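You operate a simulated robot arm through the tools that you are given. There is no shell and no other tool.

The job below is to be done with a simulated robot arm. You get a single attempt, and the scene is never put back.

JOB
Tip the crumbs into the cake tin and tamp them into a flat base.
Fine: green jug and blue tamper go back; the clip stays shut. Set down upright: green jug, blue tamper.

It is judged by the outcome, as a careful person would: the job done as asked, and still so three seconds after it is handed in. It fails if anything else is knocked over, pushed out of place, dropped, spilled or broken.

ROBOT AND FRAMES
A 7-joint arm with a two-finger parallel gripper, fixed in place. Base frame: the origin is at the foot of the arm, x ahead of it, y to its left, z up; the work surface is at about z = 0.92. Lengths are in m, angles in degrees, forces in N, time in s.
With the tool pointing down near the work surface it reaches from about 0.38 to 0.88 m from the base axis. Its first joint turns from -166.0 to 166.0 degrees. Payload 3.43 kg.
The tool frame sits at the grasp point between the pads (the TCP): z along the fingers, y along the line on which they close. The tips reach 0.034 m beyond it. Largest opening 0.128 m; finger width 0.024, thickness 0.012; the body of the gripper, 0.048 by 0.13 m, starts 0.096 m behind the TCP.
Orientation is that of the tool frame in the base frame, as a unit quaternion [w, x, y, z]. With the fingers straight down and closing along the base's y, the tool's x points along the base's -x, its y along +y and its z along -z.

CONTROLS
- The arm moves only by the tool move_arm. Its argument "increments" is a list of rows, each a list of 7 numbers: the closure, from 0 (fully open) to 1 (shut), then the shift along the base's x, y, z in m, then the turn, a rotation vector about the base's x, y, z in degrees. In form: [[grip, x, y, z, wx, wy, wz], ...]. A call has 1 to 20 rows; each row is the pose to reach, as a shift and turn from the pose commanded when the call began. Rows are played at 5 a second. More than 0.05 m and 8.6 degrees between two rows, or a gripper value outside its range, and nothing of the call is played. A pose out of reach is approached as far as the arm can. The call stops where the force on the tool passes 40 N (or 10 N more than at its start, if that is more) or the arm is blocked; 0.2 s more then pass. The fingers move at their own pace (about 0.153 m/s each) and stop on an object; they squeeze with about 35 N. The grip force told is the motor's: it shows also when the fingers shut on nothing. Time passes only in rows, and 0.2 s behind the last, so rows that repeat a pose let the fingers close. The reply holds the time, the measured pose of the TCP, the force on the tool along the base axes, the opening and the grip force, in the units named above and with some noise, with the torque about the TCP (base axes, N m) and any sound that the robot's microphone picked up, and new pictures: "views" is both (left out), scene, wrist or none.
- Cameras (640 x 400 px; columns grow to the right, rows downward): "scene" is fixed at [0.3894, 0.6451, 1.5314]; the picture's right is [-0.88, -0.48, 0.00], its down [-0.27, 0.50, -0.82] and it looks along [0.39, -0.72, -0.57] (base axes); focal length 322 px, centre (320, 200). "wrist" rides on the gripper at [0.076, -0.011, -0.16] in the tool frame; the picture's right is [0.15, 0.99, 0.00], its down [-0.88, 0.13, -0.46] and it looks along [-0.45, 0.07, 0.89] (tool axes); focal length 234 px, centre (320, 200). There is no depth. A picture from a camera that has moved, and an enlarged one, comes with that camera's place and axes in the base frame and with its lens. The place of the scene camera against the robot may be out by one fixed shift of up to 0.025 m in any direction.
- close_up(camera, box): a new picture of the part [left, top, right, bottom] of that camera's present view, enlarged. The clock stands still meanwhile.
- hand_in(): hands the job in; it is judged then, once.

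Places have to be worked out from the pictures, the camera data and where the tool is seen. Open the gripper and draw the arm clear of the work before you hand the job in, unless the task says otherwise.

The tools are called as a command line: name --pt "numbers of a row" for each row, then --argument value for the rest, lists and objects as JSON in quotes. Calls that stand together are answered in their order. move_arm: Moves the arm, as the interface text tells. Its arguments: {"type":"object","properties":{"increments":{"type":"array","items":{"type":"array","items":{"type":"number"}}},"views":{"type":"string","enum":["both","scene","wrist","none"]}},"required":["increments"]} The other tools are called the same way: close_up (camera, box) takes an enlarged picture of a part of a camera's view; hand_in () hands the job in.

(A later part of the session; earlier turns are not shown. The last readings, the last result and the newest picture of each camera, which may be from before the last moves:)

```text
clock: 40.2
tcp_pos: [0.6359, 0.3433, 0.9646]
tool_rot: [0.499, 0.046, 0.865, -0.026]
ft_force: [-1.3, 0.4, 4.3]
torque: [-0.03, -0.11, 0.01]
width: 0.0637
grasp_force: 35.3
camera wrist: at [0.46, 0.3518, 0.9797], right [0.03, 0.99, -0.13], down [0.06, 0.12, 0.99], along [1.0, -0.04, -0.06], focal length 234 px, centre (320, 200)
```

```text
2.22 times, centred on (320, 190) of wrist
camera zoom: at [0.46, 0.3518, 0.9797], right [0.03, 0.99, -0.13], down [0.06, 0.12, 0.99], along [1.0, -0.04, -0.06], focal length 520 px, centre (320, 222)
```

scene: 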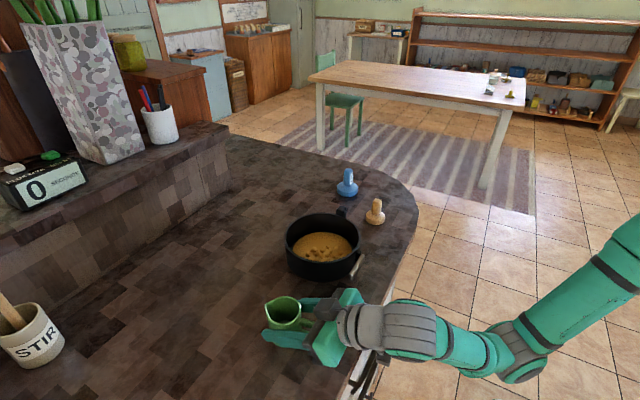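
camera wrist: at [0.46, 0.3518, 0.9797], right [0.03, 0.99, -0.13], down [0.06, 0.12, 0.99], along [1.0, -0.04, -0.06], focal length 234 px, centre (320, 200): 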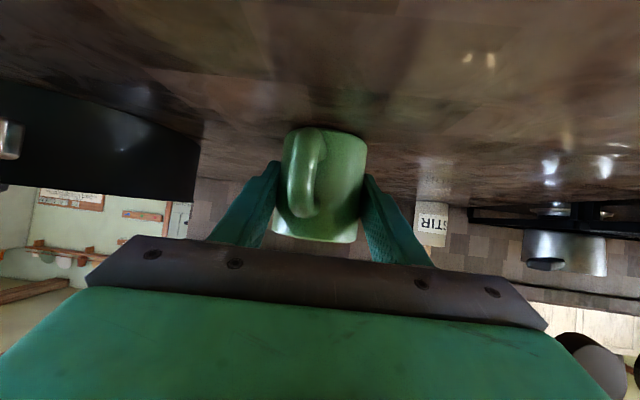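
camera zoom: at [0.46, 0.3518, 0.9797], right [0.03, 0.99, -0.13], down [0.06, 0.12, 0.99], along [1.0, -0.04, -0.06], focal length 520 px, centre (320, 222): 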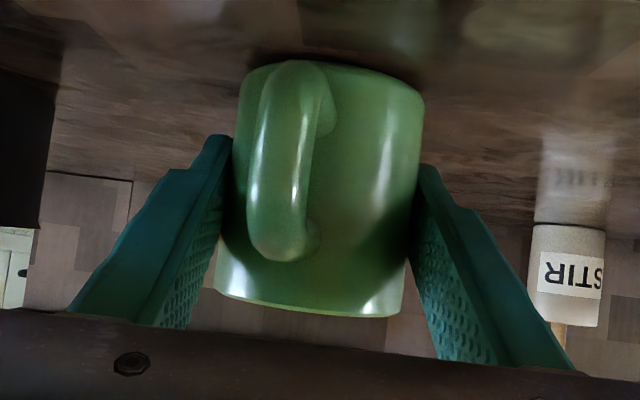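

The counter now carries the jug (force +4.3 N in z), with its handle within about 4° of the original direction. I release it.

move_arm --pt "0.6 0 0 0 0 0 0" --pt "0.3 0 0 0 0 0 0" --pt "0 0 0 0 0 0 0" --pt "0 0 0 0 0 0 0" --views "both"

close_up --camera "scene" --box '[230, 260, 410, 390]'

close_up --camera "wrist" --box '[180, 100, 460, 280]'

```text
clock: 41.2
tcp_pos: [0.6364, 0.3444, 0.9663]
tool_rot: [0.5, 0.047, 0.865, -0.026]
ft_force: [0.0, 0.1, 0.2]
torque: [-0.01, 0.02, 0.02]
width: 0.1281
grasp_force: 0.1
camera wrist: at [0.4602, 0.3518, 0.9799], right [0.03, 0.99, -0.13], down [0.06, 0.12, 0.99], along [1.0, -0.04, -0.05], focal length 234 px, centre (320, 200)
```

scene: 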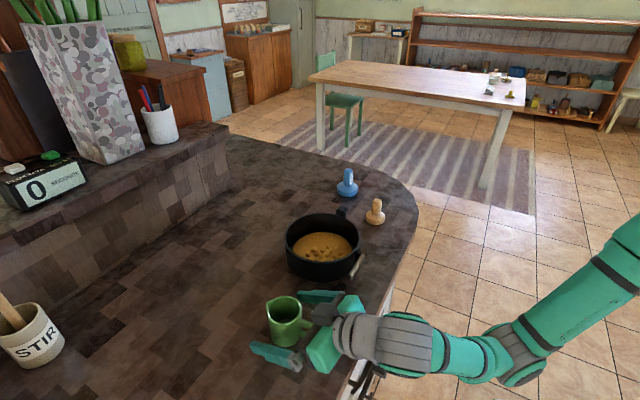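
wrist: 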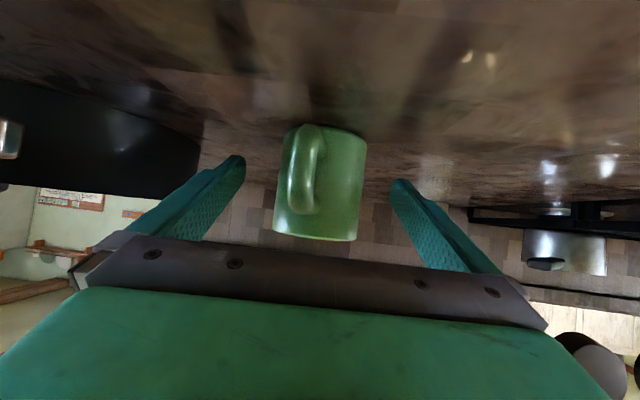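

```text
3.08 times, centred on (320, 325) of scene
camera zoom: at [0.3894, 0.6451, 1.5314], right [-0.88, -0.48, 0.0], down [-0.27, 0.5, -0.82], along [0.39, -0.72, -0.57], focal length 991 px, centre (320, -185)
```

zoom: 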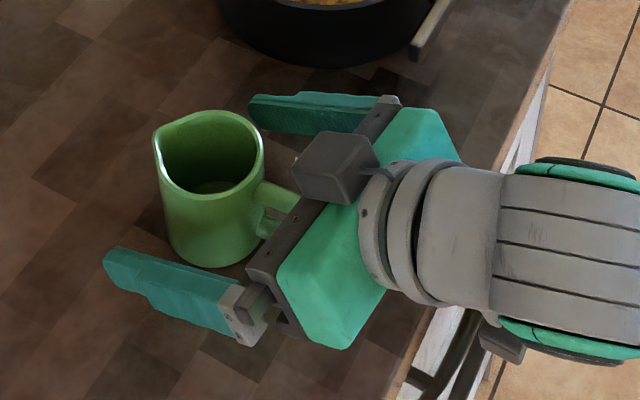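

```text
2.22 times, centred on (320, 190) of wrist
camera zoom: at [0.4602, 0.3518, 0.9799], right [0.03, 0.99, -0.13], down [0.06, 0.12, 0.99], along [1.0, -0.04, -0.05], focal length 520 px, centre (320, 222)
```

zoom: 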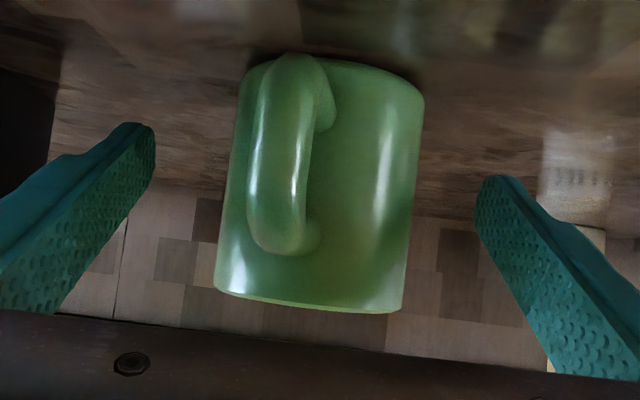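

The jug stands upright, empty, within a few millimetres of its old spot. I back the fingers out along their own direction, past the handle, then rise and undo the yaw.

move_arm --pt "0 -0.026 0.003 0.015 0 0 0" --pt "0 -0.052 0.0055 0.03 0 0 0" --pt "0 -0.078 0.008 0.045 0 0 0" --pt "0 -0.104 0.011 0.06 0 0 0" --pt "0 -0.12 0.011 0.09 0 0 2" --pt "0 -0.12 0.011 0.13 0 0 4" --pt "0 -0.12 0.0 0.17 0 0 6" --pt "0 -0.12 0.0 0.2 0 0 6" --views "both"

```text
clock: 43.0
tcp_pos: [0.5177, 0.3412, 1.1677]
tool_rot: [0.5, 0.001, 0.866, -0.001]
ft_force: [-0.3, 0.7, 1.3]
torque: [0.03, 0.02, 0.03]
width: 0.1281
grasp_force: 0.1
camera wrist: at [0.341, 0.3304, 1.1821], right [-0.07, 0.99, -0.13], down [0.05, 0.13, 0.99], along [1.0, 0.07, -0.06], focal length 234 px, centre (320, 200)
```

scene: 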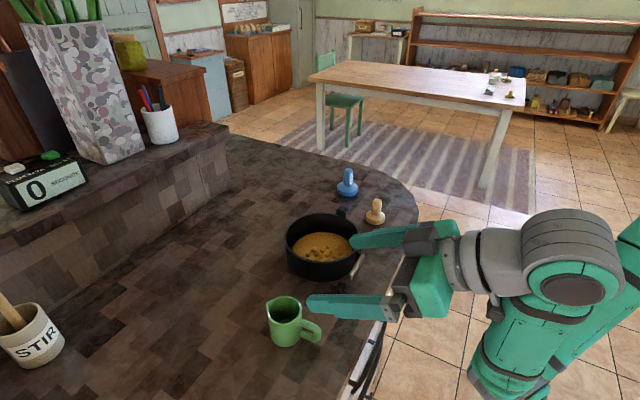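
wrist: 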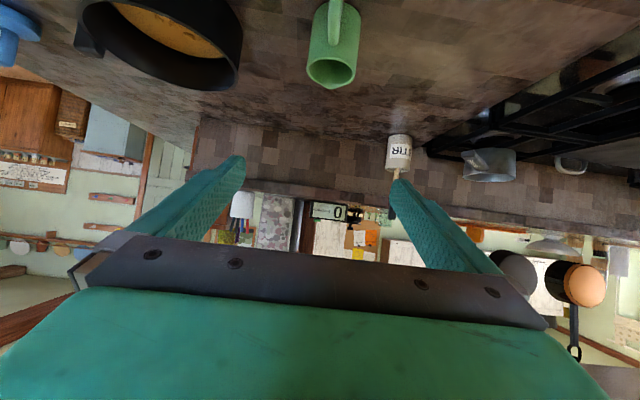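

The jug is back and standing. I un-pitch to fingers-down while moving to above the tin to look at the crumbs and the tampers from above.

move_arm --pt "0 0.005 -0.02 0.02 0 7.5 0" --pt "0 0.01 -0.05 0.04 0 15 0" --pt "0 0.02 -0.085 0.06 0 22.5 0" --pt "0 0.03 -0.12 0.07 0 30 0" --pt "0 0.035 -0.155 0.08 0 37.5 0" --pt "0 0.04 -0.19 0.08 0 45 0" --pt "0 0.04 -0.225 0.08 0 52.5 0" --pt "0 0.04 -0.26 0.08 0 60 0" --pt "0 0.04 -0.3 0.08 0 60 0" --pt "0 0.04 -0.3 0.08 0 60 0" --views "both"

close_up --camera "wrist" --box '[120, 70, 440, 250]'

```text
clock: 45.2
tcp_pos: [0.555, 0.0434, 1.2466]
tool_rot: [-0.001, 0.001, 1.0, 0.0]
ft_force: [0.2, -1.0, -0.5]
torque: [-0.02, 0.01, 0.01]
width: 0.1281
grasp_force: 0.1
camera wrist: at [0.4803, 0.0322, 1.4062], right [-0.15, 0.99, 0.0], down [0.88, 0.13, 0.46], along [0.45, 0.07, -0.89], focal length 234 px, centre (320, 200)
```

scene: 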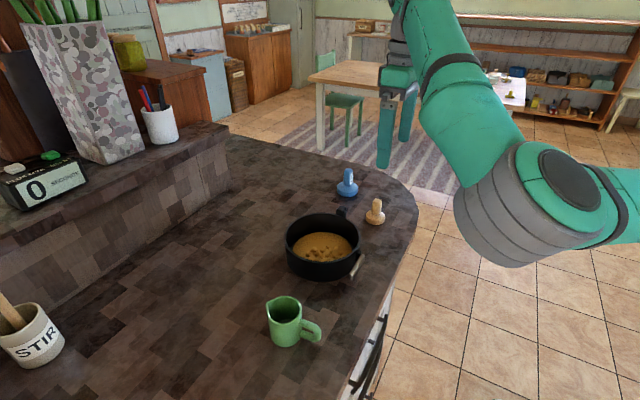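
wrist: 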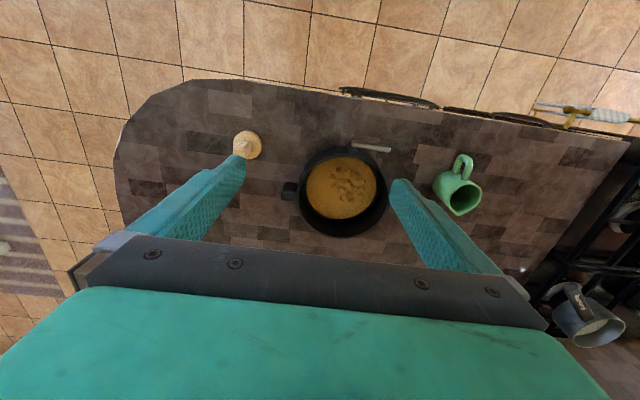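

```text
2.00 times, centred on (280, 160) of wrist
camera zoom: at [0.4803, 0.0322, 1.4062], right [-0.15, 0.99, 0.0], down [0.88, 0.13, 0.46], along [0.45, 0.07, -0.89], focal length 468 px, centre (400, 280)
```

zoom: 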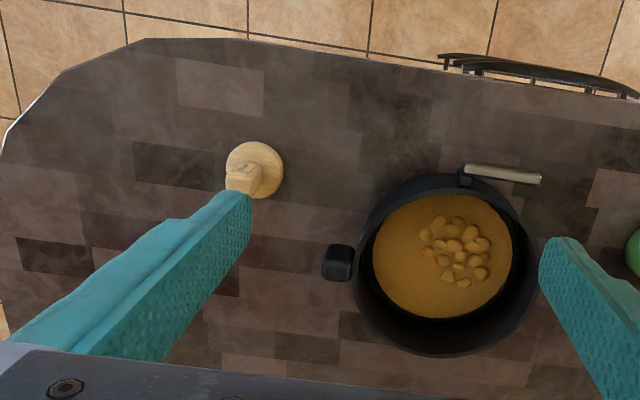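

The lumps lie around (0.673, 0.123) within the tin whose centre I now put at (0.676, 0.110), inner radius about 0.085. I go over to view the blue tamper between the fingers.

move_arm --pt "0 0.012 -0.044 0 0 0 0" --pt "0 0.024 -0.088 0 0 0 0" --pt "0 0.037 -0.132 0 0 0 0" --pt "0 0.049 -0.176 -0.015 0 0 0" --pt "0 0.061 -0.22 -0.03 0 0 0" --pt "0 0.073 -0.263 -0.047 0 0 0" --pt "0 0.073 -0.263 -0.047 0 0 0" --views "both"

close_up --camera "wrist" --box '[250, 120, 400, 240]'

close_up --camera "scene" --box '[320, 150, 410, 230]'

```text
clock: 46.8
tcp_pos: [0.6293, -0.2168, 1.1991]
tool_rot: [0.0, 0.0, 1.0, 0.0]
ft_force: [-0.8, 0.7, -0.1]
torque: [0.0, 0.0, 0.02]
width: 0.128
grasp_force: 0.1
camera wrist: at [0.5537, -0.2285, 1.3594], right [-0.15, 0.99, 0.0], down [0.88, 0.13, 0.46], along [0.45, 0.07, -0.89], focal length 234 px, centre (320, 200)
```

scene: 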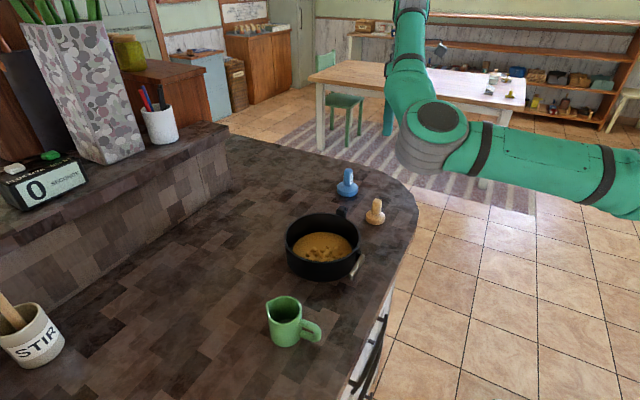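
wrist: 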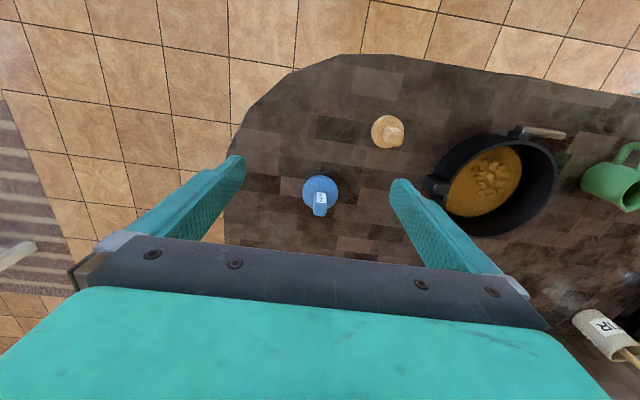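

```text
3.33 times, centred on (325, 180) of wrist
camera zoom: at [0.5537, -0.2285, 1.3594], right [-0.15, 0.99, 0.0], down [0.88, 0.13, 0.46], along [0.45, 0.07, -0.89], focal length 781 px, centre (303, 267)
```

zoom: 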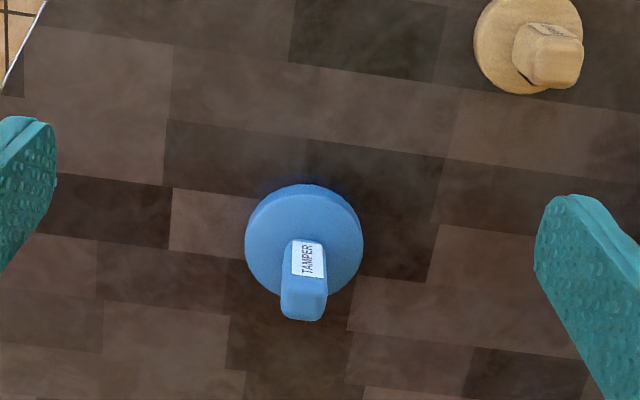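

```text
5.00 times, centred on (365, 190) of scene
camera zoom: at [0.3894, 0.6451, 1.5314], right [-0.88, -0.48, 0.0], down [-0.27, 0.5, -0.82], along [0.39, -0.72, -0.57], focal length 1610 px, centre (95, 250)
```

zoom: 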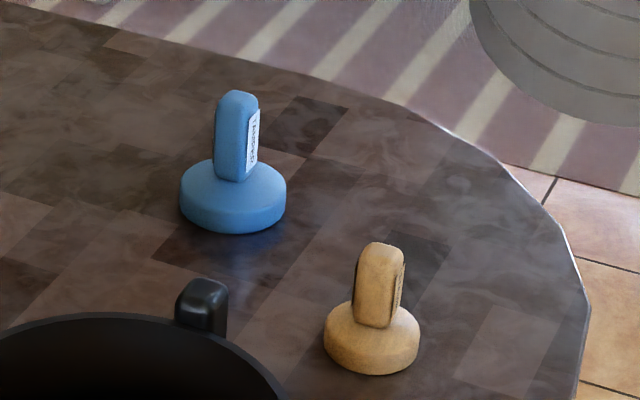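

The blue tamper stands at about (0.748, -0.198), disc 0.07 m across, handle about 0.023 wide and its top near z=1.015. I move above it and lower to just over the handle.

move_arm --pt "0 0.03 0.005 -0.02 0 0 0" --pt "0 0.06 0.01 -0.04 0 0 0" --pt "0 0.09 0.015 -0.06 0 0 0" --pt "0 0.1183 0.0188 -0.08 0 0 0" --pt "0 0.1183 0.0188 -0.11 0 0 0" --pt "0 0.1183 0.0188 -0.13 0 0 0" --pt "0 0.1183 0.0188 -0.13 0 0 0" --views "both"

close_up --camera "wrist" --box '[200, 100, 440, 260]'

close_up --camera "scene" --box '[300, 120, 420, 220]'

```text
clock: 48.4
tcp_pos: [0.7474, -0.2016, 1.068]
tool_rot: [0.001, 0.002, 1.0, -0.001]
ft_force: [-0.9, 0.2, 0.1]
torque: [0.0, -0.02, 0.0]
width: 0.1279
grasp_force: 0.1
camera wrist: at [0.6721, -0.2115, 1.2277], right [-0.14, 0.99, 0.0], down [0.88, 0.13, 0.46], along [0.45, 0.07, -0.89], focal length 234 px, centre (320, 200)
```

scene: 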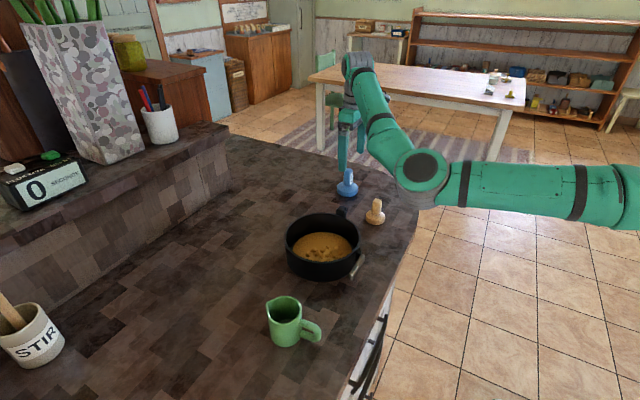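
wrist: 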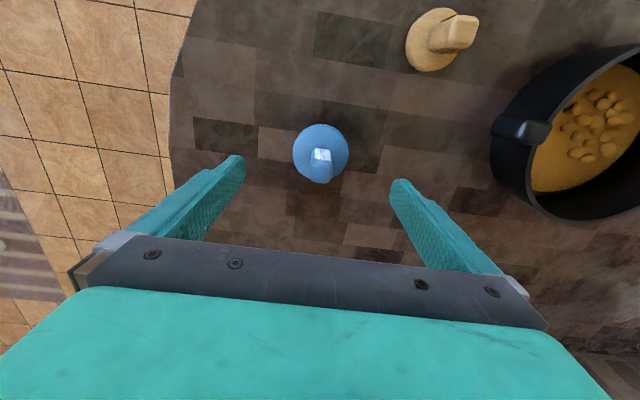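

```text
2.50 times, centred on (320, 180) of wrist
camera zoom: at [0.6721, -0.2115, 1.2277], right [-0.14, 0.99, 0.0], down [0.88, 0.13, 0.46], along [0.45, 0.07, -0.89], focal length 585 px, centre (320, 250)
```

zoom: 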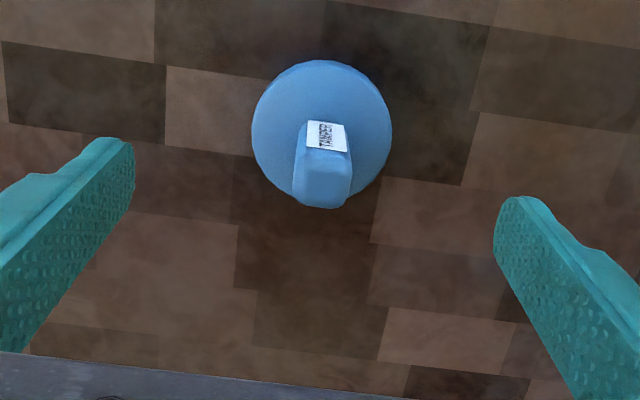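

```text
4.00 times, centred on (360, 170) of scene
camera zoom: at [0.3894, 0.6451, 1.5314], right [-0.88, -0.48, 0.0], down [-0.27, 0.5, -0.82], along [0.39, -0.72, -0.57], focal length 1288 px, centre (160, 320)
```

zoom: 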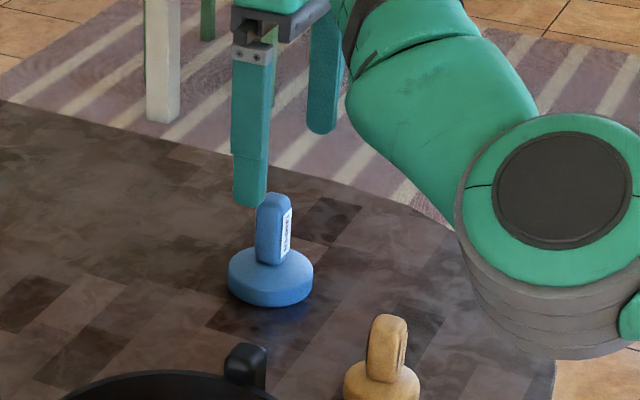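

The handle is centred within about 2–3 mm of the fingers' line. I correct by (+0.0025, +0.0025) and descend to z≈0.992 with the fingers open.

move_arm --pt "0 0.0025 0.0025 -0.02 0 0 0" --pt "0 0.0025 0.0025 -0.04 0 0 0" --pt "0 0.0025 0.0025 -0.06 0 0 0" --pt "0 0.0025 0.0025 -0.075 0 0 0" --pt "0 0.0025 0.0025 -0.075 0 0 0" --views "both"

close_up --camera "wrist" --box '[200, 80, 440, 240]'

close_up --camera "scene" --box '[300, 120, 460, 240]'

```text
clock: 49.6
tcp_pos: [0.75, -0.1976, 0.9936]
tool_rot: [0.0, 0.001, 1.0, 0.0]
ft_force: [-0.4, -0.5, -0.2]
torque: [-0.02, 0.0, 0.02]
width: 0.128
grasp_force: 0.0
camera wrist: at [0.6736, -0.2076, 1.1541], right [-0.14, 0.99, 0.0], down [0.88, 0.13, 0.46], along [0.45, 0.07, -0.89], focal length 234 px, centre (320, 200)
```

scene: 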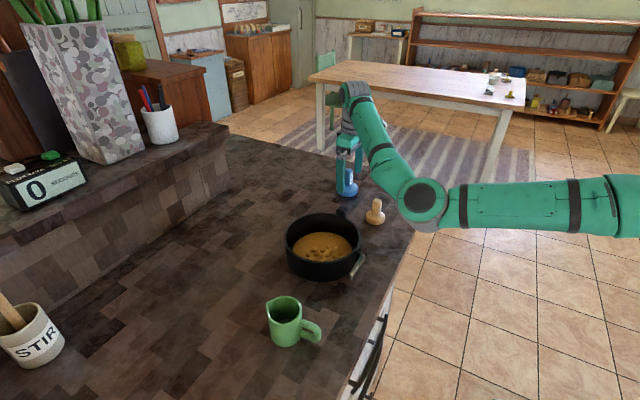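
wrist: 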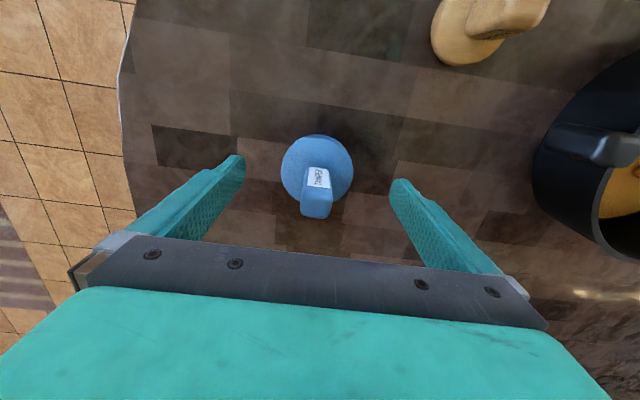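

```text
2.50 times, centred on (320, 160) of wrist
camera zoom: at [0.6736, -0.2076, 1.1541], right [-0.14, 0.99, 0.0], down [0.88, 0.13, 0.46], along [0.45, 0.07, -0.89], focal length 585 px, centre (320, 300)
```

zoom: 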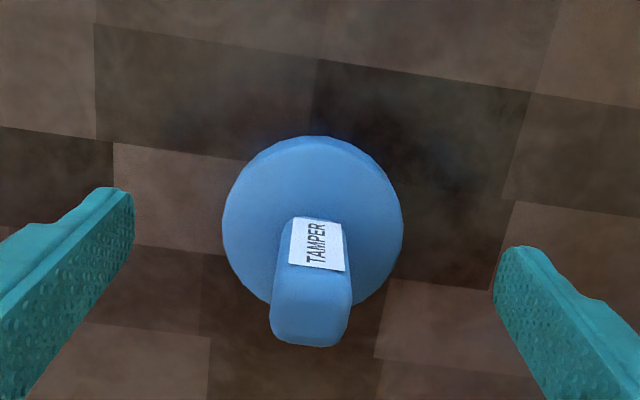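

```text
3.33 times, centred on (380, 180) of scene
camera zoom: at [0.3894, 0.6451, 1.5314], right [-0.88, -0.48, 0.0], down [-0.27, 0.5, -0.82], along [0.39, -0.72, -0.57], focal length 1073 px, centre (120, 267)
```

zoom: 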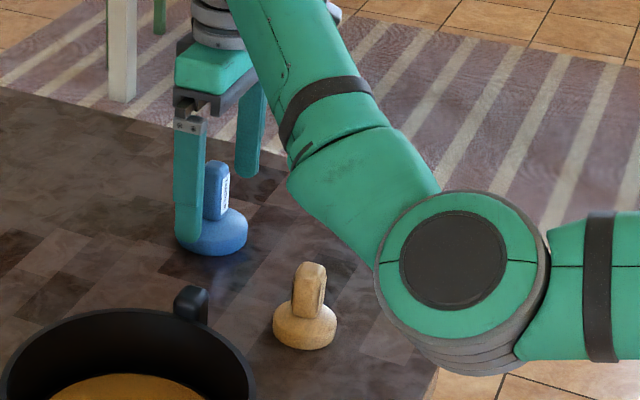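

The handle is centred between the pads and square to them. I close on it.

move_arm --pt "0.5 0 0 0 0 0 0" --pt "0.7 0 0 0 0 0 0" --pt "0.85 0 0 0 0 0 0" --pt "1 0 0 0 0 0 0" --pt "1 0 0 0 0 0 0" --views "wrist"

```text
clock: 50.8
tcp_pos: [0.7499, -0.1972, 0.9944]
tool_rot: [0.0, 0.001, 1.0, -0.001]
ft_force: [0.3, -1.4, 0.1]
torque: [-0.03, 0.04, -0.02]
width: 0.0235
grasp_force: 34.8
camera wrist: at [0.6736, -0.2076, 1.1541], right [-0.14, 0.99, 0.0], down [0.88, 0.13, 0.46], along [0.45, 0.07, -0.89], focal length 234 px, centre (320, 200)
```

wrist: 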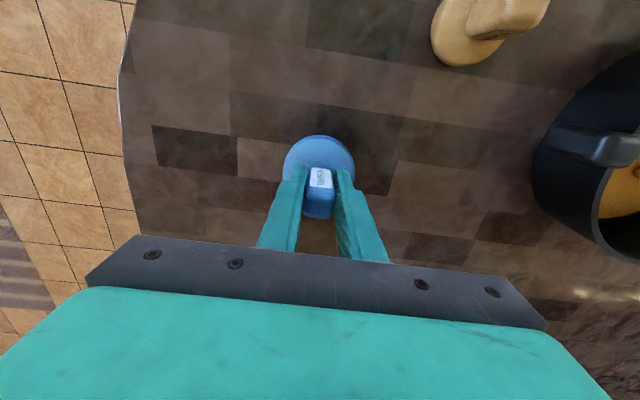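

The tamper is held (width 0.0235, 35 N). I lift it straight up and carry it above the tin.

move_arm --pt "1 0 0 0.02 0 0 0" --pt "1 0 0 0.06 0 0 0" --pt "1 0 0 0.1 0 0 0" --pt "1 0 0 0.14 0 0 0" --pt "1 0 0 0.165 0 0 0" --pt "1 -0.01 0.04 0.165 0 0 0" --pt "1 -0.02 0.085 0.165 0 0 0" --pt "1 -0.03 0.13 0.165 0 0 0" --pt "1 -0.04 0.175 0.165 0 0 0" --pt "1 -0.05 0.22 0.165 0 0 0" --pt "1 -0.06 0.26 0.165 0 0 0" --pt "1 -0.066 0.29 0.165 0 0 0" --pt "1 -0.073 0.308 0.165 0 0 0" --pt "1 -0.073 0.308 0.165 0 0 0" --views "both"

close_up --camera "wrist" --box '[180, 80, 460, 260]'

close_up --camera "scene" --box '[260, 120, 420, 290]'

```text
clock: 53.8
tcp_pos: [0.6774, 0.1117, 1.1597]
tool_rot: [0.001, 0.001, 1.0, 0.001]
ft_force: [0.8, 1.2, -1.0]
torque: [0.0, 0.02, -0.01]
width: 0.0236
grasp_force: 35.0
camera wrist: at [0.6023, 0.1005, 1.3191], right [-0.14, 0.99, 0.0], down [0.88, 0.13, 0.46], along [0.45, 0.07, -0.89], focal length 234 px, centre (320, 200)
```

scene: 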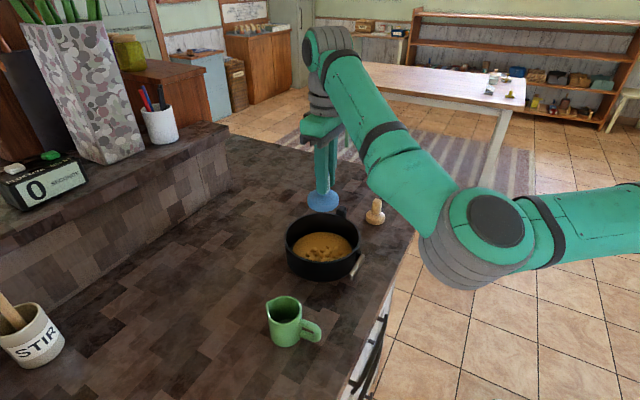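
wrist: 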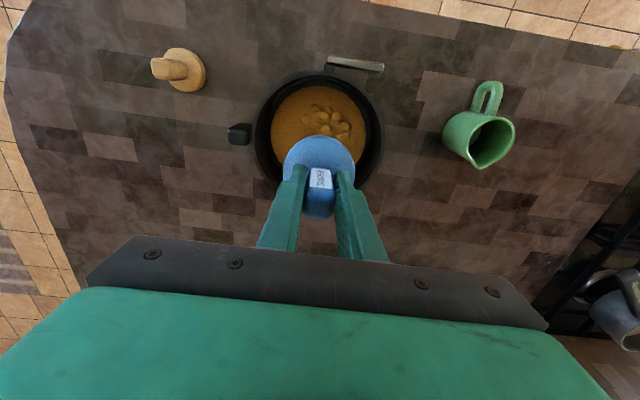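

```text
2.22 times, centred on (320, 170) of wrist
camera zoom: at [0.6023, 0.1005, 1.3191], right [-0.14, 0.99, 0.0], down [0.88, 0.13, 0.46], along [0.45, 0.07, -0.89], focal length 520 px, centre (320, 267)
```

zoom: 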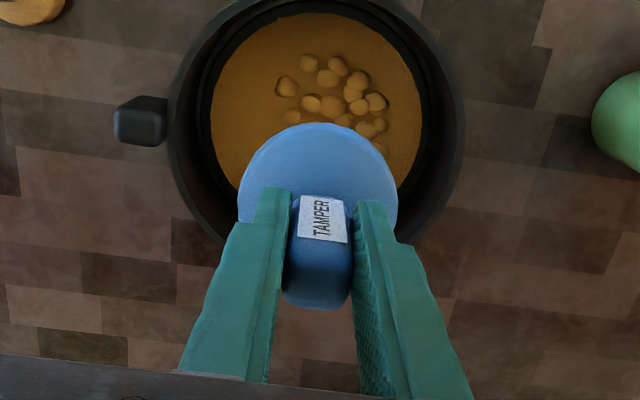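

```text
2.35 times, centred on (340, 205) of scene
camera zoom: at [0.3894, 0.6451, 1.5314], right [-0.88, -0.48, 0.0], down [-0.27, 0.5, -0.82], along [0.39, -0.72, -0.57], focal length 758 px, centre (273, 188)
```

zoom: 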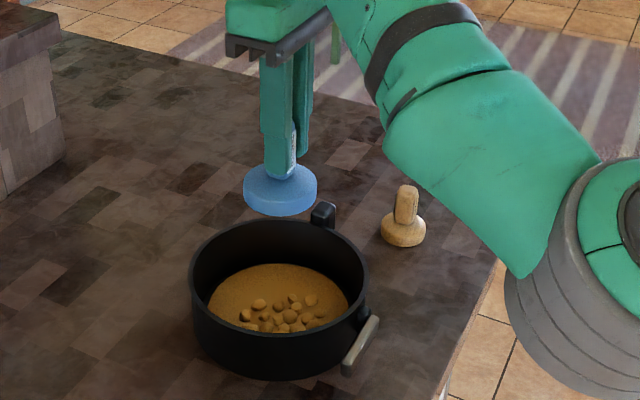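

The view refines the tin centre to about (0.685, 0.110) with crumb radius about 0.08; lumps spread over x 0.637–0.70, y 0.085–0.163. I centre the tamper and lower it inside the tin to just above the crumbs.

move_arm --pt "1 0.008 -0.001 -0.03 0 0 0" --pt "1 0.008 -0.001 -0.06 0 0 0" --pt "1 0.008 -0.001 -0.09 0 0 0" --pt "1 0.008 -0.001 -0.12 0 0 0" --pt "1 0.008 -0.001 -0.13 0 0 0" --pt "1 0.008 -0.001 -0.13 0 0 0" --views "both"

close_up --camera "wrist" --box '[180, 50, 460, 230]'

close_up --camera "scene" --box '[260, 170, 400, 290]'

```text
clock: 55.2
tcp_pos: [0.6852, 0.1087, 1.0292]
tool_rot: [0.0, 0.001, 1.0, 0.0]
ft_force: [-0.5, -0.3, -0.4]
torque: [0.01, 0.01, -0.02]
width: 0.0235
grasp_force: 35.5
camera wrist: at [0.6098, 0.0976, 1.1888], right [-0.14, 0.99, 0.0], down [0.88, 0.13, 0.46], along [0.45, 0.07, -0.89], focal length 234 px, centre (320, 200)
```

scene: 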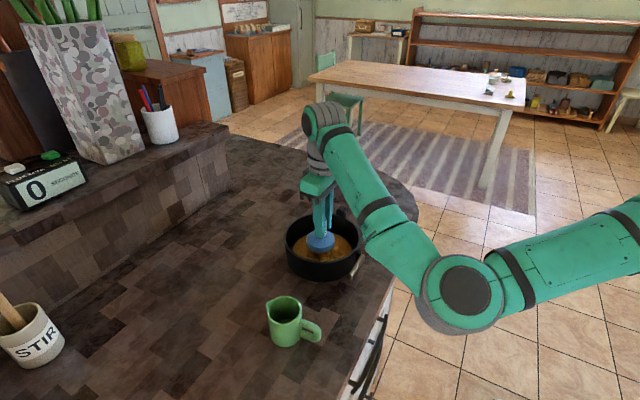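
wrist: 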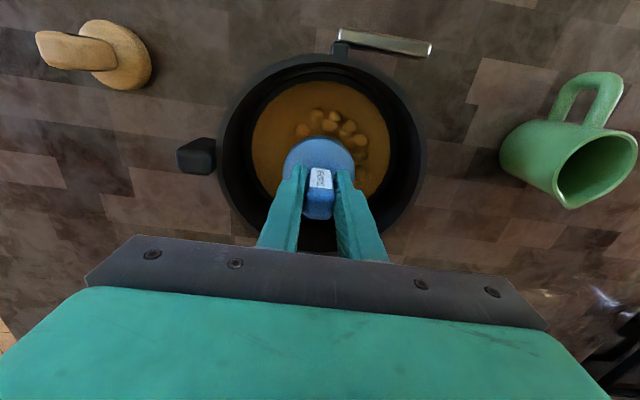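

```text
2.22 times, centred on (320, 140) of wrist
camera zoom: at [0.6098, 0.0976, 1.1888], right [-0.14, 0.99, 0.0], down [0.88, 0.13, 0.46], along [0.45, 0.07, -0.89], focal length 520 px, centre (320, 333)
```

zoom: 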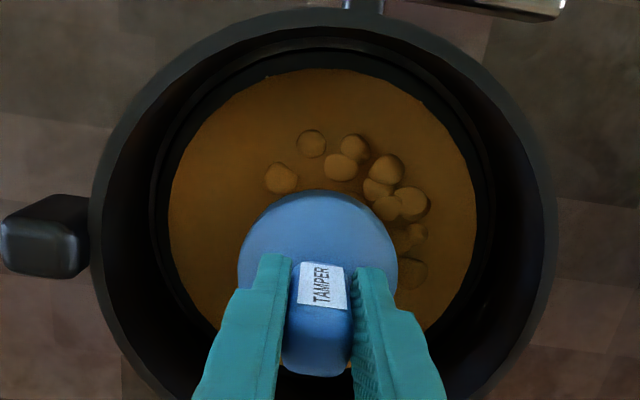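

```text
3.33 times, centred on (330, 230) of scene
camera zoom: at [0.3894, 0.6451, 1.5314], right [-0.88, -0.48, 0.0], down [-0.27, 0.5, -0.82], along [0.39, -0.72, -0.57], focal length 1073 px, centre (287, 100)
```

zoom: 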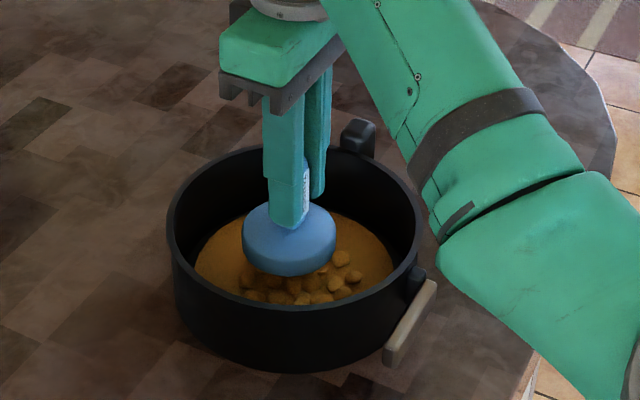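

The tamper is centred in the tin a little above the crumbs. I press down at the centre in small steps, watching the force.

move_arm --pt "1 0 0.001 -0.005 0 0 0" --pt "1 0 0.001 -0.01 0 0 0" --pt "1 0 0.001 -0.013 0 0 0" --pt "1 0 0.001 -0.016 0 0 0" --pt "1 0 0.001 -0.018 0 0 0" --views "none"

```text
clock: 56.4
tcp_pos: [0.6858, 0.1112, 1.0115]
tool_rot: [0.0, 0.001, 1.0, 0.0]
ft_force: [-0.6, 0.8, -1.3]
torque: [0.01, 0.0, -0.02]
width: 0.0234
grasp_force: 35.3
```

No contact yet at TCP z=1.0115, so the surface lies lower. I continue down in 2 mm steps.

move_arm --pt "1 0 0 -0.002 0 0 0" --pt "1 0 0 -0.004 0 0 0" --pt "1 0 0 -0.006 0 0 0" --pt "1 0 0 -0.008 0 0 0" --pt "1 0 0 -0.008 0 0 0" --views "none"

```text
clock: 57.6
tcp_pos: [0.6855, 0.1101, 1.0031]
tool_rot: [-0.001, 0.0, 1.0, -0.001]
ft_force: [0.0, -0.3, -0.6]
torque: [-0.02, -0.02, 0.02]
width: 0.0237
grasp_force: 35.2
```

Still free at z=1.003 (tamper base ≈0.929). I go on down in 1.5 mm steps.

move_arm --pt "1 0 0 -0.0015 0 0 0" --pt "1 0 0 -0.003 0 0 0" --pt "1 0 0 -0.0045 0 0 0" --pt "1 0 0 -0.0045 0 0 0" --views "both"

close_up --camera "wrist" --box '[180, 50, 460, 230]'

close_up --camera "scene" --box '[260, 170, 400, 290]'

```text
clock: 58.6
tcp_pos: [0.6858, 0.1114, 1.0001]
tool_rot: [0.001, 0.0, 1.0, 0.0]
ft_force: [-2.1, 0.4, 30.5]
torque: [0.03, -0.23, -0.04]
width: 0.024
grasp_force: 35.0
camera wrist: at [0.6097, 0.0997, 1.1602], right [-0.14, 0.99, 0.0], down [0.88, 0.13, 0.46], along [0.45, 0.07, -0.89], focal length 234 px, centre (320, 200)
```

scene: 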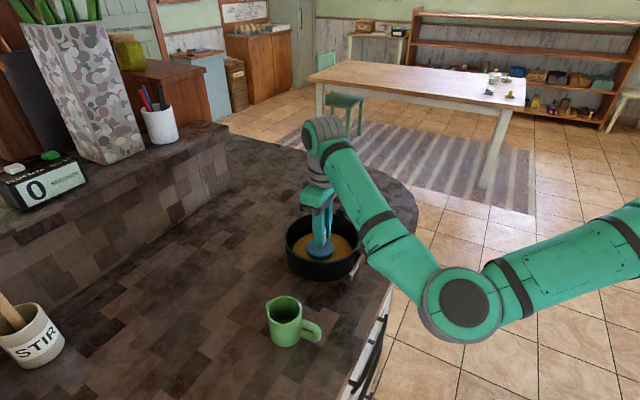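
wrist: 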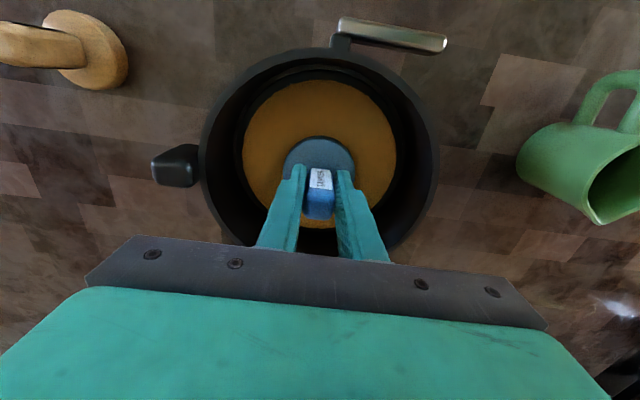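

```text
2.22 times, centred on (320, 140) of wrist
camera zoom: at [0.6097, 0.0997, 1.1602], right [-0.14, 0.99, 0.0], down [0.88, 0.13, 0.46], along [0.45, 0.07, -0.89], focal length 520 px, centre (320, 333)
```

zoom: 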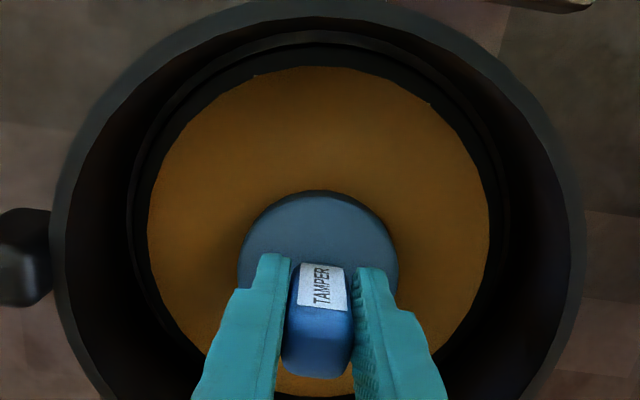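

```text
3.33 times, centred on (330, 230) of scene
camera zoom: at [0.3894, 0.6451, 1.5314], right [-0.88, -0.48, 0.0], down [-0.27, 0.5, -0.82], along [0.39, -0.72, -0.57], focal length 1073 px, centre (287, 100)
```

zoom: 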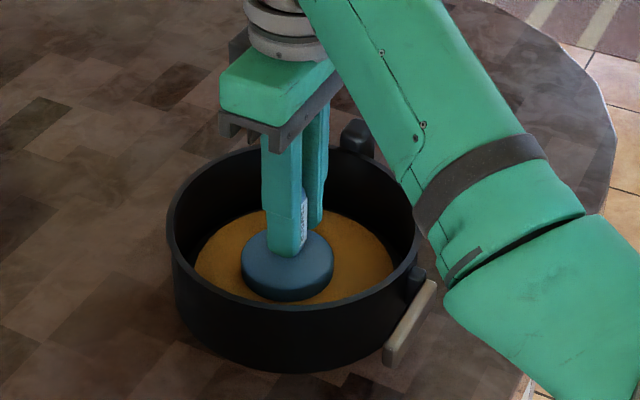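

With about 30 N of press the lumps have gone flat. I lift the tamper clear inside the tin and look at the base.

move_arm --pt "1 0 0 0 0 0 0" --pt "1 0 0 0.005 0 0 0" --pt "1 0 0 0.02 0 0 0" --pt "1 0 0 0.05 0 0 0" --pt "1 0 0 0.09 0 0 0" --pt "1 0 0 0.13 0 0 0" --pt "1 0 0 0.165 0 0 0" --pt "1 0 0 0.165 0 0 0" --views "both"

close_up --camera "wrist" --box '[180, 50, 460, 230]'

close_up --camera "scene" --box '[260, 150, 400, 290]'

```text
clock: 60.4
tcp_pos: [0.6842, 0.1102, 1.1648]
tool_rot: [-0.001, 0.001, 1.0, -0.001]
ft_force: [0.2, -0.2, -1.3]
torque: [0.02, -0.02, 0.03]
width: 0.0236
grasp_force: 34.8
camera wrist: at [0.6087, 0.0985, 1.3242], right [-0.14, 0.99, 0.0], down [0.88, 0.13, 0.46], along [0.45, 0.07, -0.89], focal length 234 px, centre (320, 200)
```

scene: 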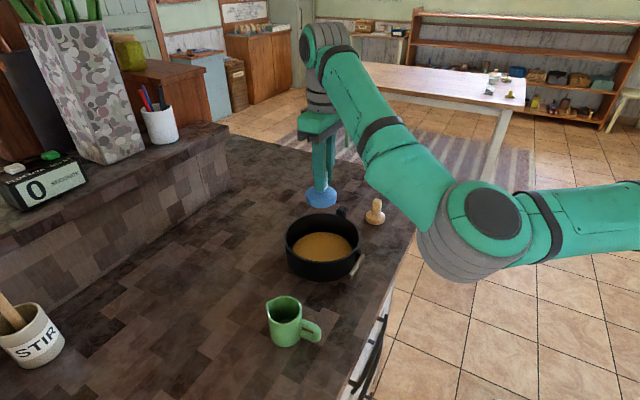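
wrist: 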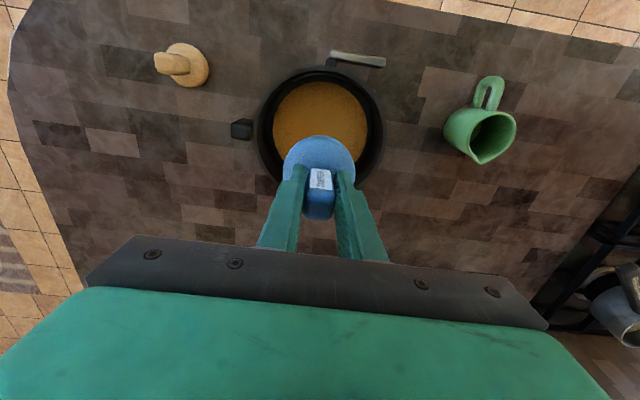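

```text
2.22 times, centred on (320, 140) of wrist
camera zoom: at [0.6087, 0.0985, 1.3242], right [-0.14, 0.99, 0.0], down [0.88, 0.13, 0.46], along [0.45, 0.07, -0.89], focal length 520 px, centre (320, 333)
```

zoom: 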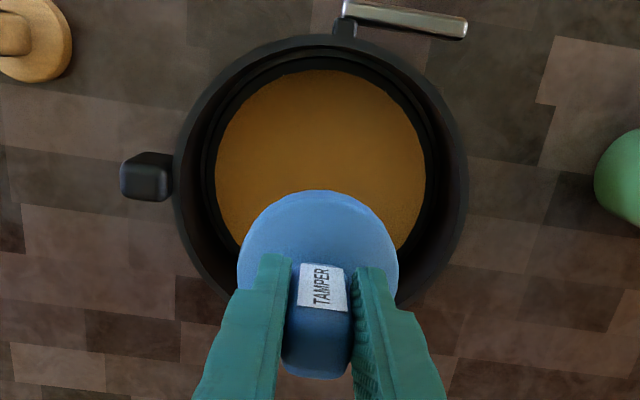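

```text
2.86 times, centred on (330, 220) of scene
camera zoom: at [0.3894, 0.6451, 1.5314], right [-0.88, -0.48, 0.0], down [-0.27, 0.5, -0.82], along [0.39, -0.72, -0.57], focal length 920 px, centre (291, 143)
```

zoom: 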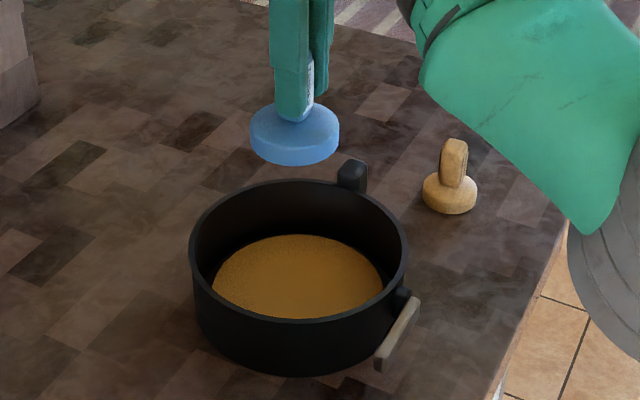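

The crumbs form a smooth flat base and the clip looks unchanged. I carry the tamper back above its original spot and lower it to a few millimetres above the counter.

move_arm --pt "1 0.008 -0.035 0 0 0 0" --pt "1 0.017 -0.08 0 0 0 0" --pt "1 0.026 -0.125 0 0 0 0" --pt "1 0.035 -0.17 0 0 0 0" --pt "1 0.044 -0.215 0 0 0 0" --pt "1 0.053 -0.26 0 0 0 0" --pt "1 0.062 -0.295 0 0 0 0" --pt "1 0.065 -0.308 0 0 0 0" --pt "1 0.065 -0.308 -0.03 0 0 0" --pt "1 0.065 -0.308 -0.065 0 0 0" --pt "1 0.065 -0.308 -0.1 0 0 0" --pt "1 0.065 -0.308 -0.13 0 0 0" --pt "1 0.065 -0.308 -0.152 0 0 0" --pt "1 0.065 -0.308 -0.164 0 0 0" --pt "1 0.065 -0.308 -0.164 0 0 0" --views "both"

close_up --camera "scene" --box '[300, 120, 460, 240]'

```text
clock: 63.6
tcp_pos: [0.7504, -0.1961, 1.0]
tool_rot: [0.0, 0.001, 1.0, 0.0]
ft_force: [-0.6, -0.4, -2.0]
torque: [0.0, 0.02, 0.01]
width: 0.0235
grasp_force: 35.6
camera wrist: at [0.6742, -0.2071, 1.1596], right [-0.14, 0.99, 0.0], down [0.88, 0.13, 0.46], along [0.45, 0.07, -0.89], focal length 234 px, centre (320, 200)
```

scene: 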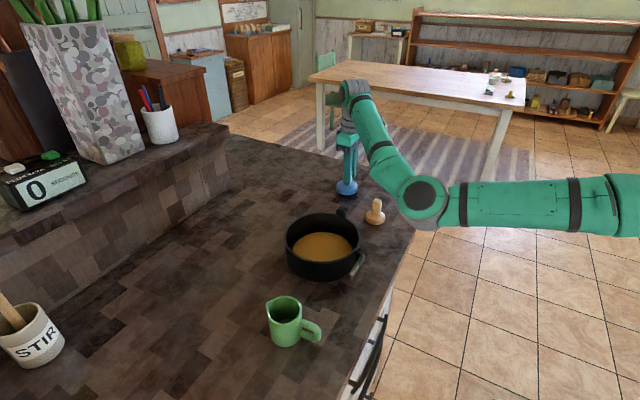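
wrist: 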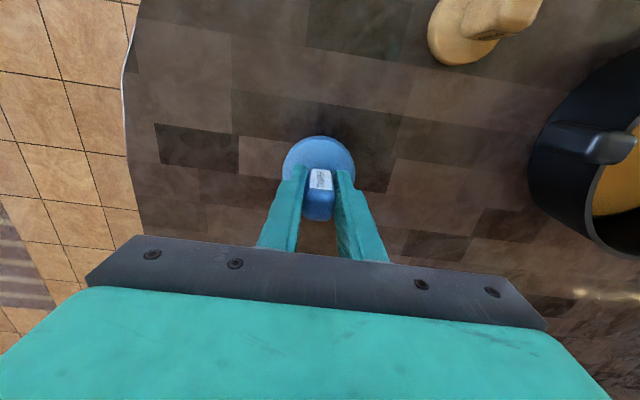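

```text
3.33 times, centred on (380, 180) of scene
camera zoom: at [0.3894, 0.6451, 1.5314], right [-0.88, -0.48, 0.0], down [-0.27, 0.5, -0.82], along [0.39, -0.72, -0.57], focal length 1073 px, centre (120, 267)
```

zoom: 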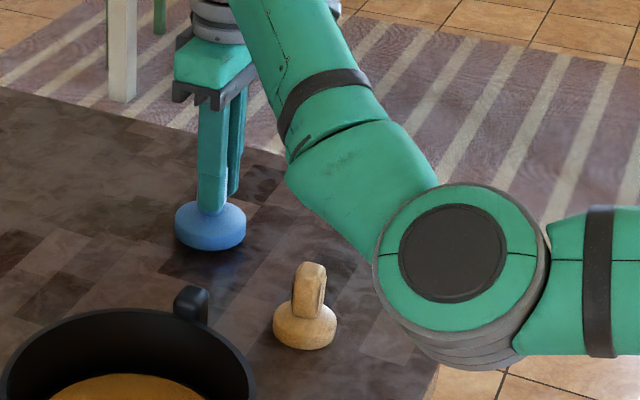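

The tamper hovers about 5 mm over its spot, upright. I lower gently in 1.5 mm steps until it touches.

move_arm --pt "1 0 0 -0.0015 0 0 0" --pt "1 0 0 -0.003 0 0 0" --pt "1 0 0 -0.0045 0 0 0" --pt "1 0 0 -0.0055 0 0 0" --pt "1 0 0 -0.0055 0 0 0" --views "none"

```text
clock: 64.8
tcp_pos: [0.7499, -0.197, 0.9938]
tool_rot: [0.0, 0.001, 1.0, 0.0]
ft_force: [-0.1, 0.2, -1.1]
torque: [0.01, -0.01, -0.04]
width: 0.0234
grasp_force: 34.6
```

move_arm --pt "1 0 0 -0.0007 0 0 0" --pt "1 0 0 -0.0014 0 0 0" --pt "1 0 0 -0.0014 0 0 0" --views "none"

```text
clock: 65.6
tcp_pos: [0.7509, -0.1978, 0.9927]
tool_rot: [0.0, 0.0, 1.0, 0.0]
ft_force: [-0.2, -0.3, -0.9]
torque: [0.01, -0.01, -0.01]
width: 0.0238
grasp_force: 35.0
```

The force still shows only the tamper's weight, so it is not quite down. I lower another 2 mm in fine steps.

move_arm --pt "1 0 0 -0.0007 0 0 0" --pt "1 0 0 -0.0014 0 0 0" --pt "1 0 0 -0.002 0 0 0" --pt "1 0 0 -0.002 0 0 0" --views "wrist"

close_up --camera "wrist" --box '[200, 80, 440, 240]'

close_up --camera "scene" --box '[310, 140, 390, 220]'

```text
clock: 66.6
tcp_pos: [0.7494, -0.1969, 0.9908]
tool_rot: [0.001, 0.001, 1.0, 0.0]
ft_force: [0.3, 0.2, 8.3]
torque: [0.02, -0.12, -0.05]
width: 0.0236
grasp_force: 34.8
camera wrist: at [0.674, -0.2083, 1.1521], right [-0.14, 0.99, 0.0], down [0.88, 0.13, 0.46], along [0.45, 0.07, -0.89], focal length 234 px, centre (320, 200)
```

wrist: 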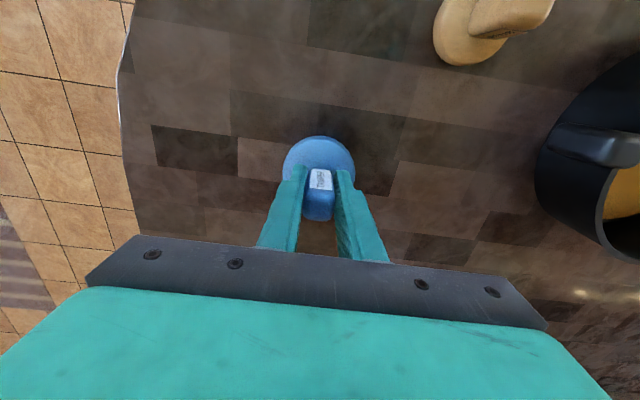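

```text
2.50 times, centred on (320, 160) of wrist
camera zoom: at [0.674, -0.2083, 1.1521], right [-0.14, 0.99, 0.0], down [0.88, 0.13, 0.46], along [0.45, 0.07, -0.89], focal length 585 px, centre (320, 300)
```

zoom: 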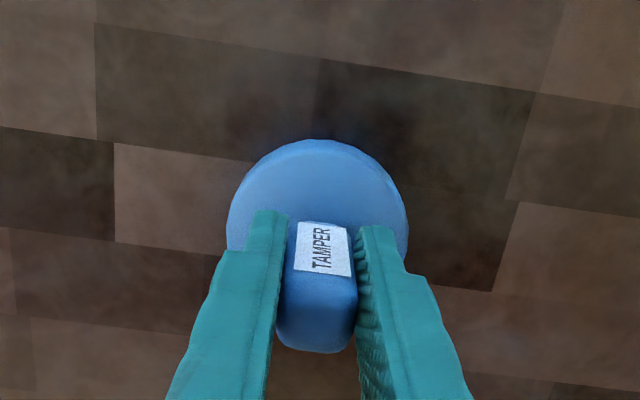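

```text
5.00 times, centred on (350, 180) of scene
camera zoom: at [0.3894, 0.6451, 1.5314], right [-0.88, -0.48, 0.0], down [-0.27, 0.5, -0.82], along [0.39, -0.72, -0.57], focal length 1610 px, centre (170, 300)
```

zoom: 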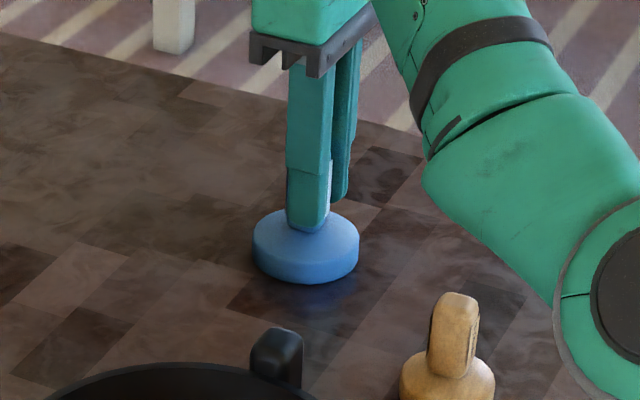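

The tamper now rests on the counter (+8 N). I ease off slightly and open the fingers.

move_arm --pt "1 0 0 0.0006 0 0 0" --pt "0.85 0 0 0.0006 0 0 0" --pt "0.6 0 0 0.0006 0 0 0" --pt "0.3 0 0 0.0006 0 0 0" --pt "0 0 0 0.0006 0 0 0" --pt "0 0 0 0.0006 0 0 0" --views "wrist"

close_up --camera "wrist" --box '[200, 80, 440, 240]'

```text
clock: 68.0
tcp_pos: [0.7502, -0.1979, 0.9923]
tool_rot: [-0.001, 0.001, 1.0, 0.0]
ft_force: [0.5, 0.0, -0.5]
torque: [0.0, 0.0, 0.01]
width: 0.1277
grasp_force: 0.0
camera wrist: at [0.6744, -0.2085, 1.1521], right [-0.14, 0.99, 0.0], down [0.88, 0.13, 0.46], along [0.45, 0.07, -0.89], focal length 234 px, centre (320, 200)
```

wrist: 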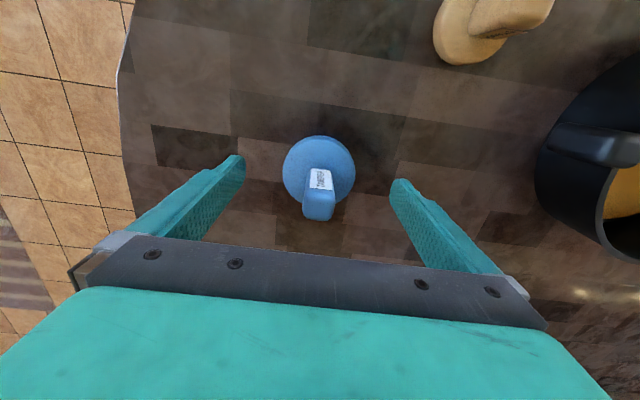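

```text
2.50 times, centred on (320, 160) of wrist
camera zoom: at [0.6744, -0.2085, 1.1521], right [-0.14, 0.99, 0.0], down [0.88, 0.13, 0.46], along [0.45, 0.07, -0.89], focal length 585 px, centre (320, 300)
```

zoom: 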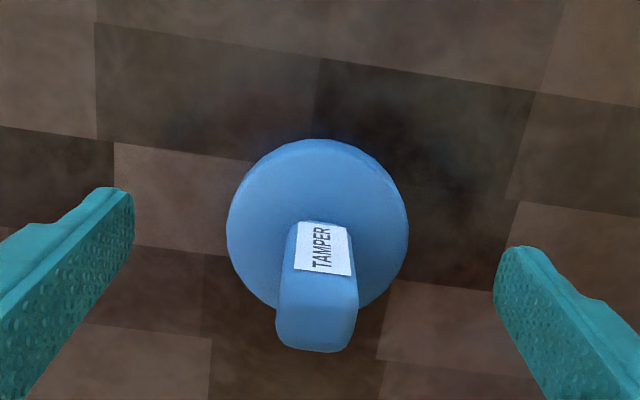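

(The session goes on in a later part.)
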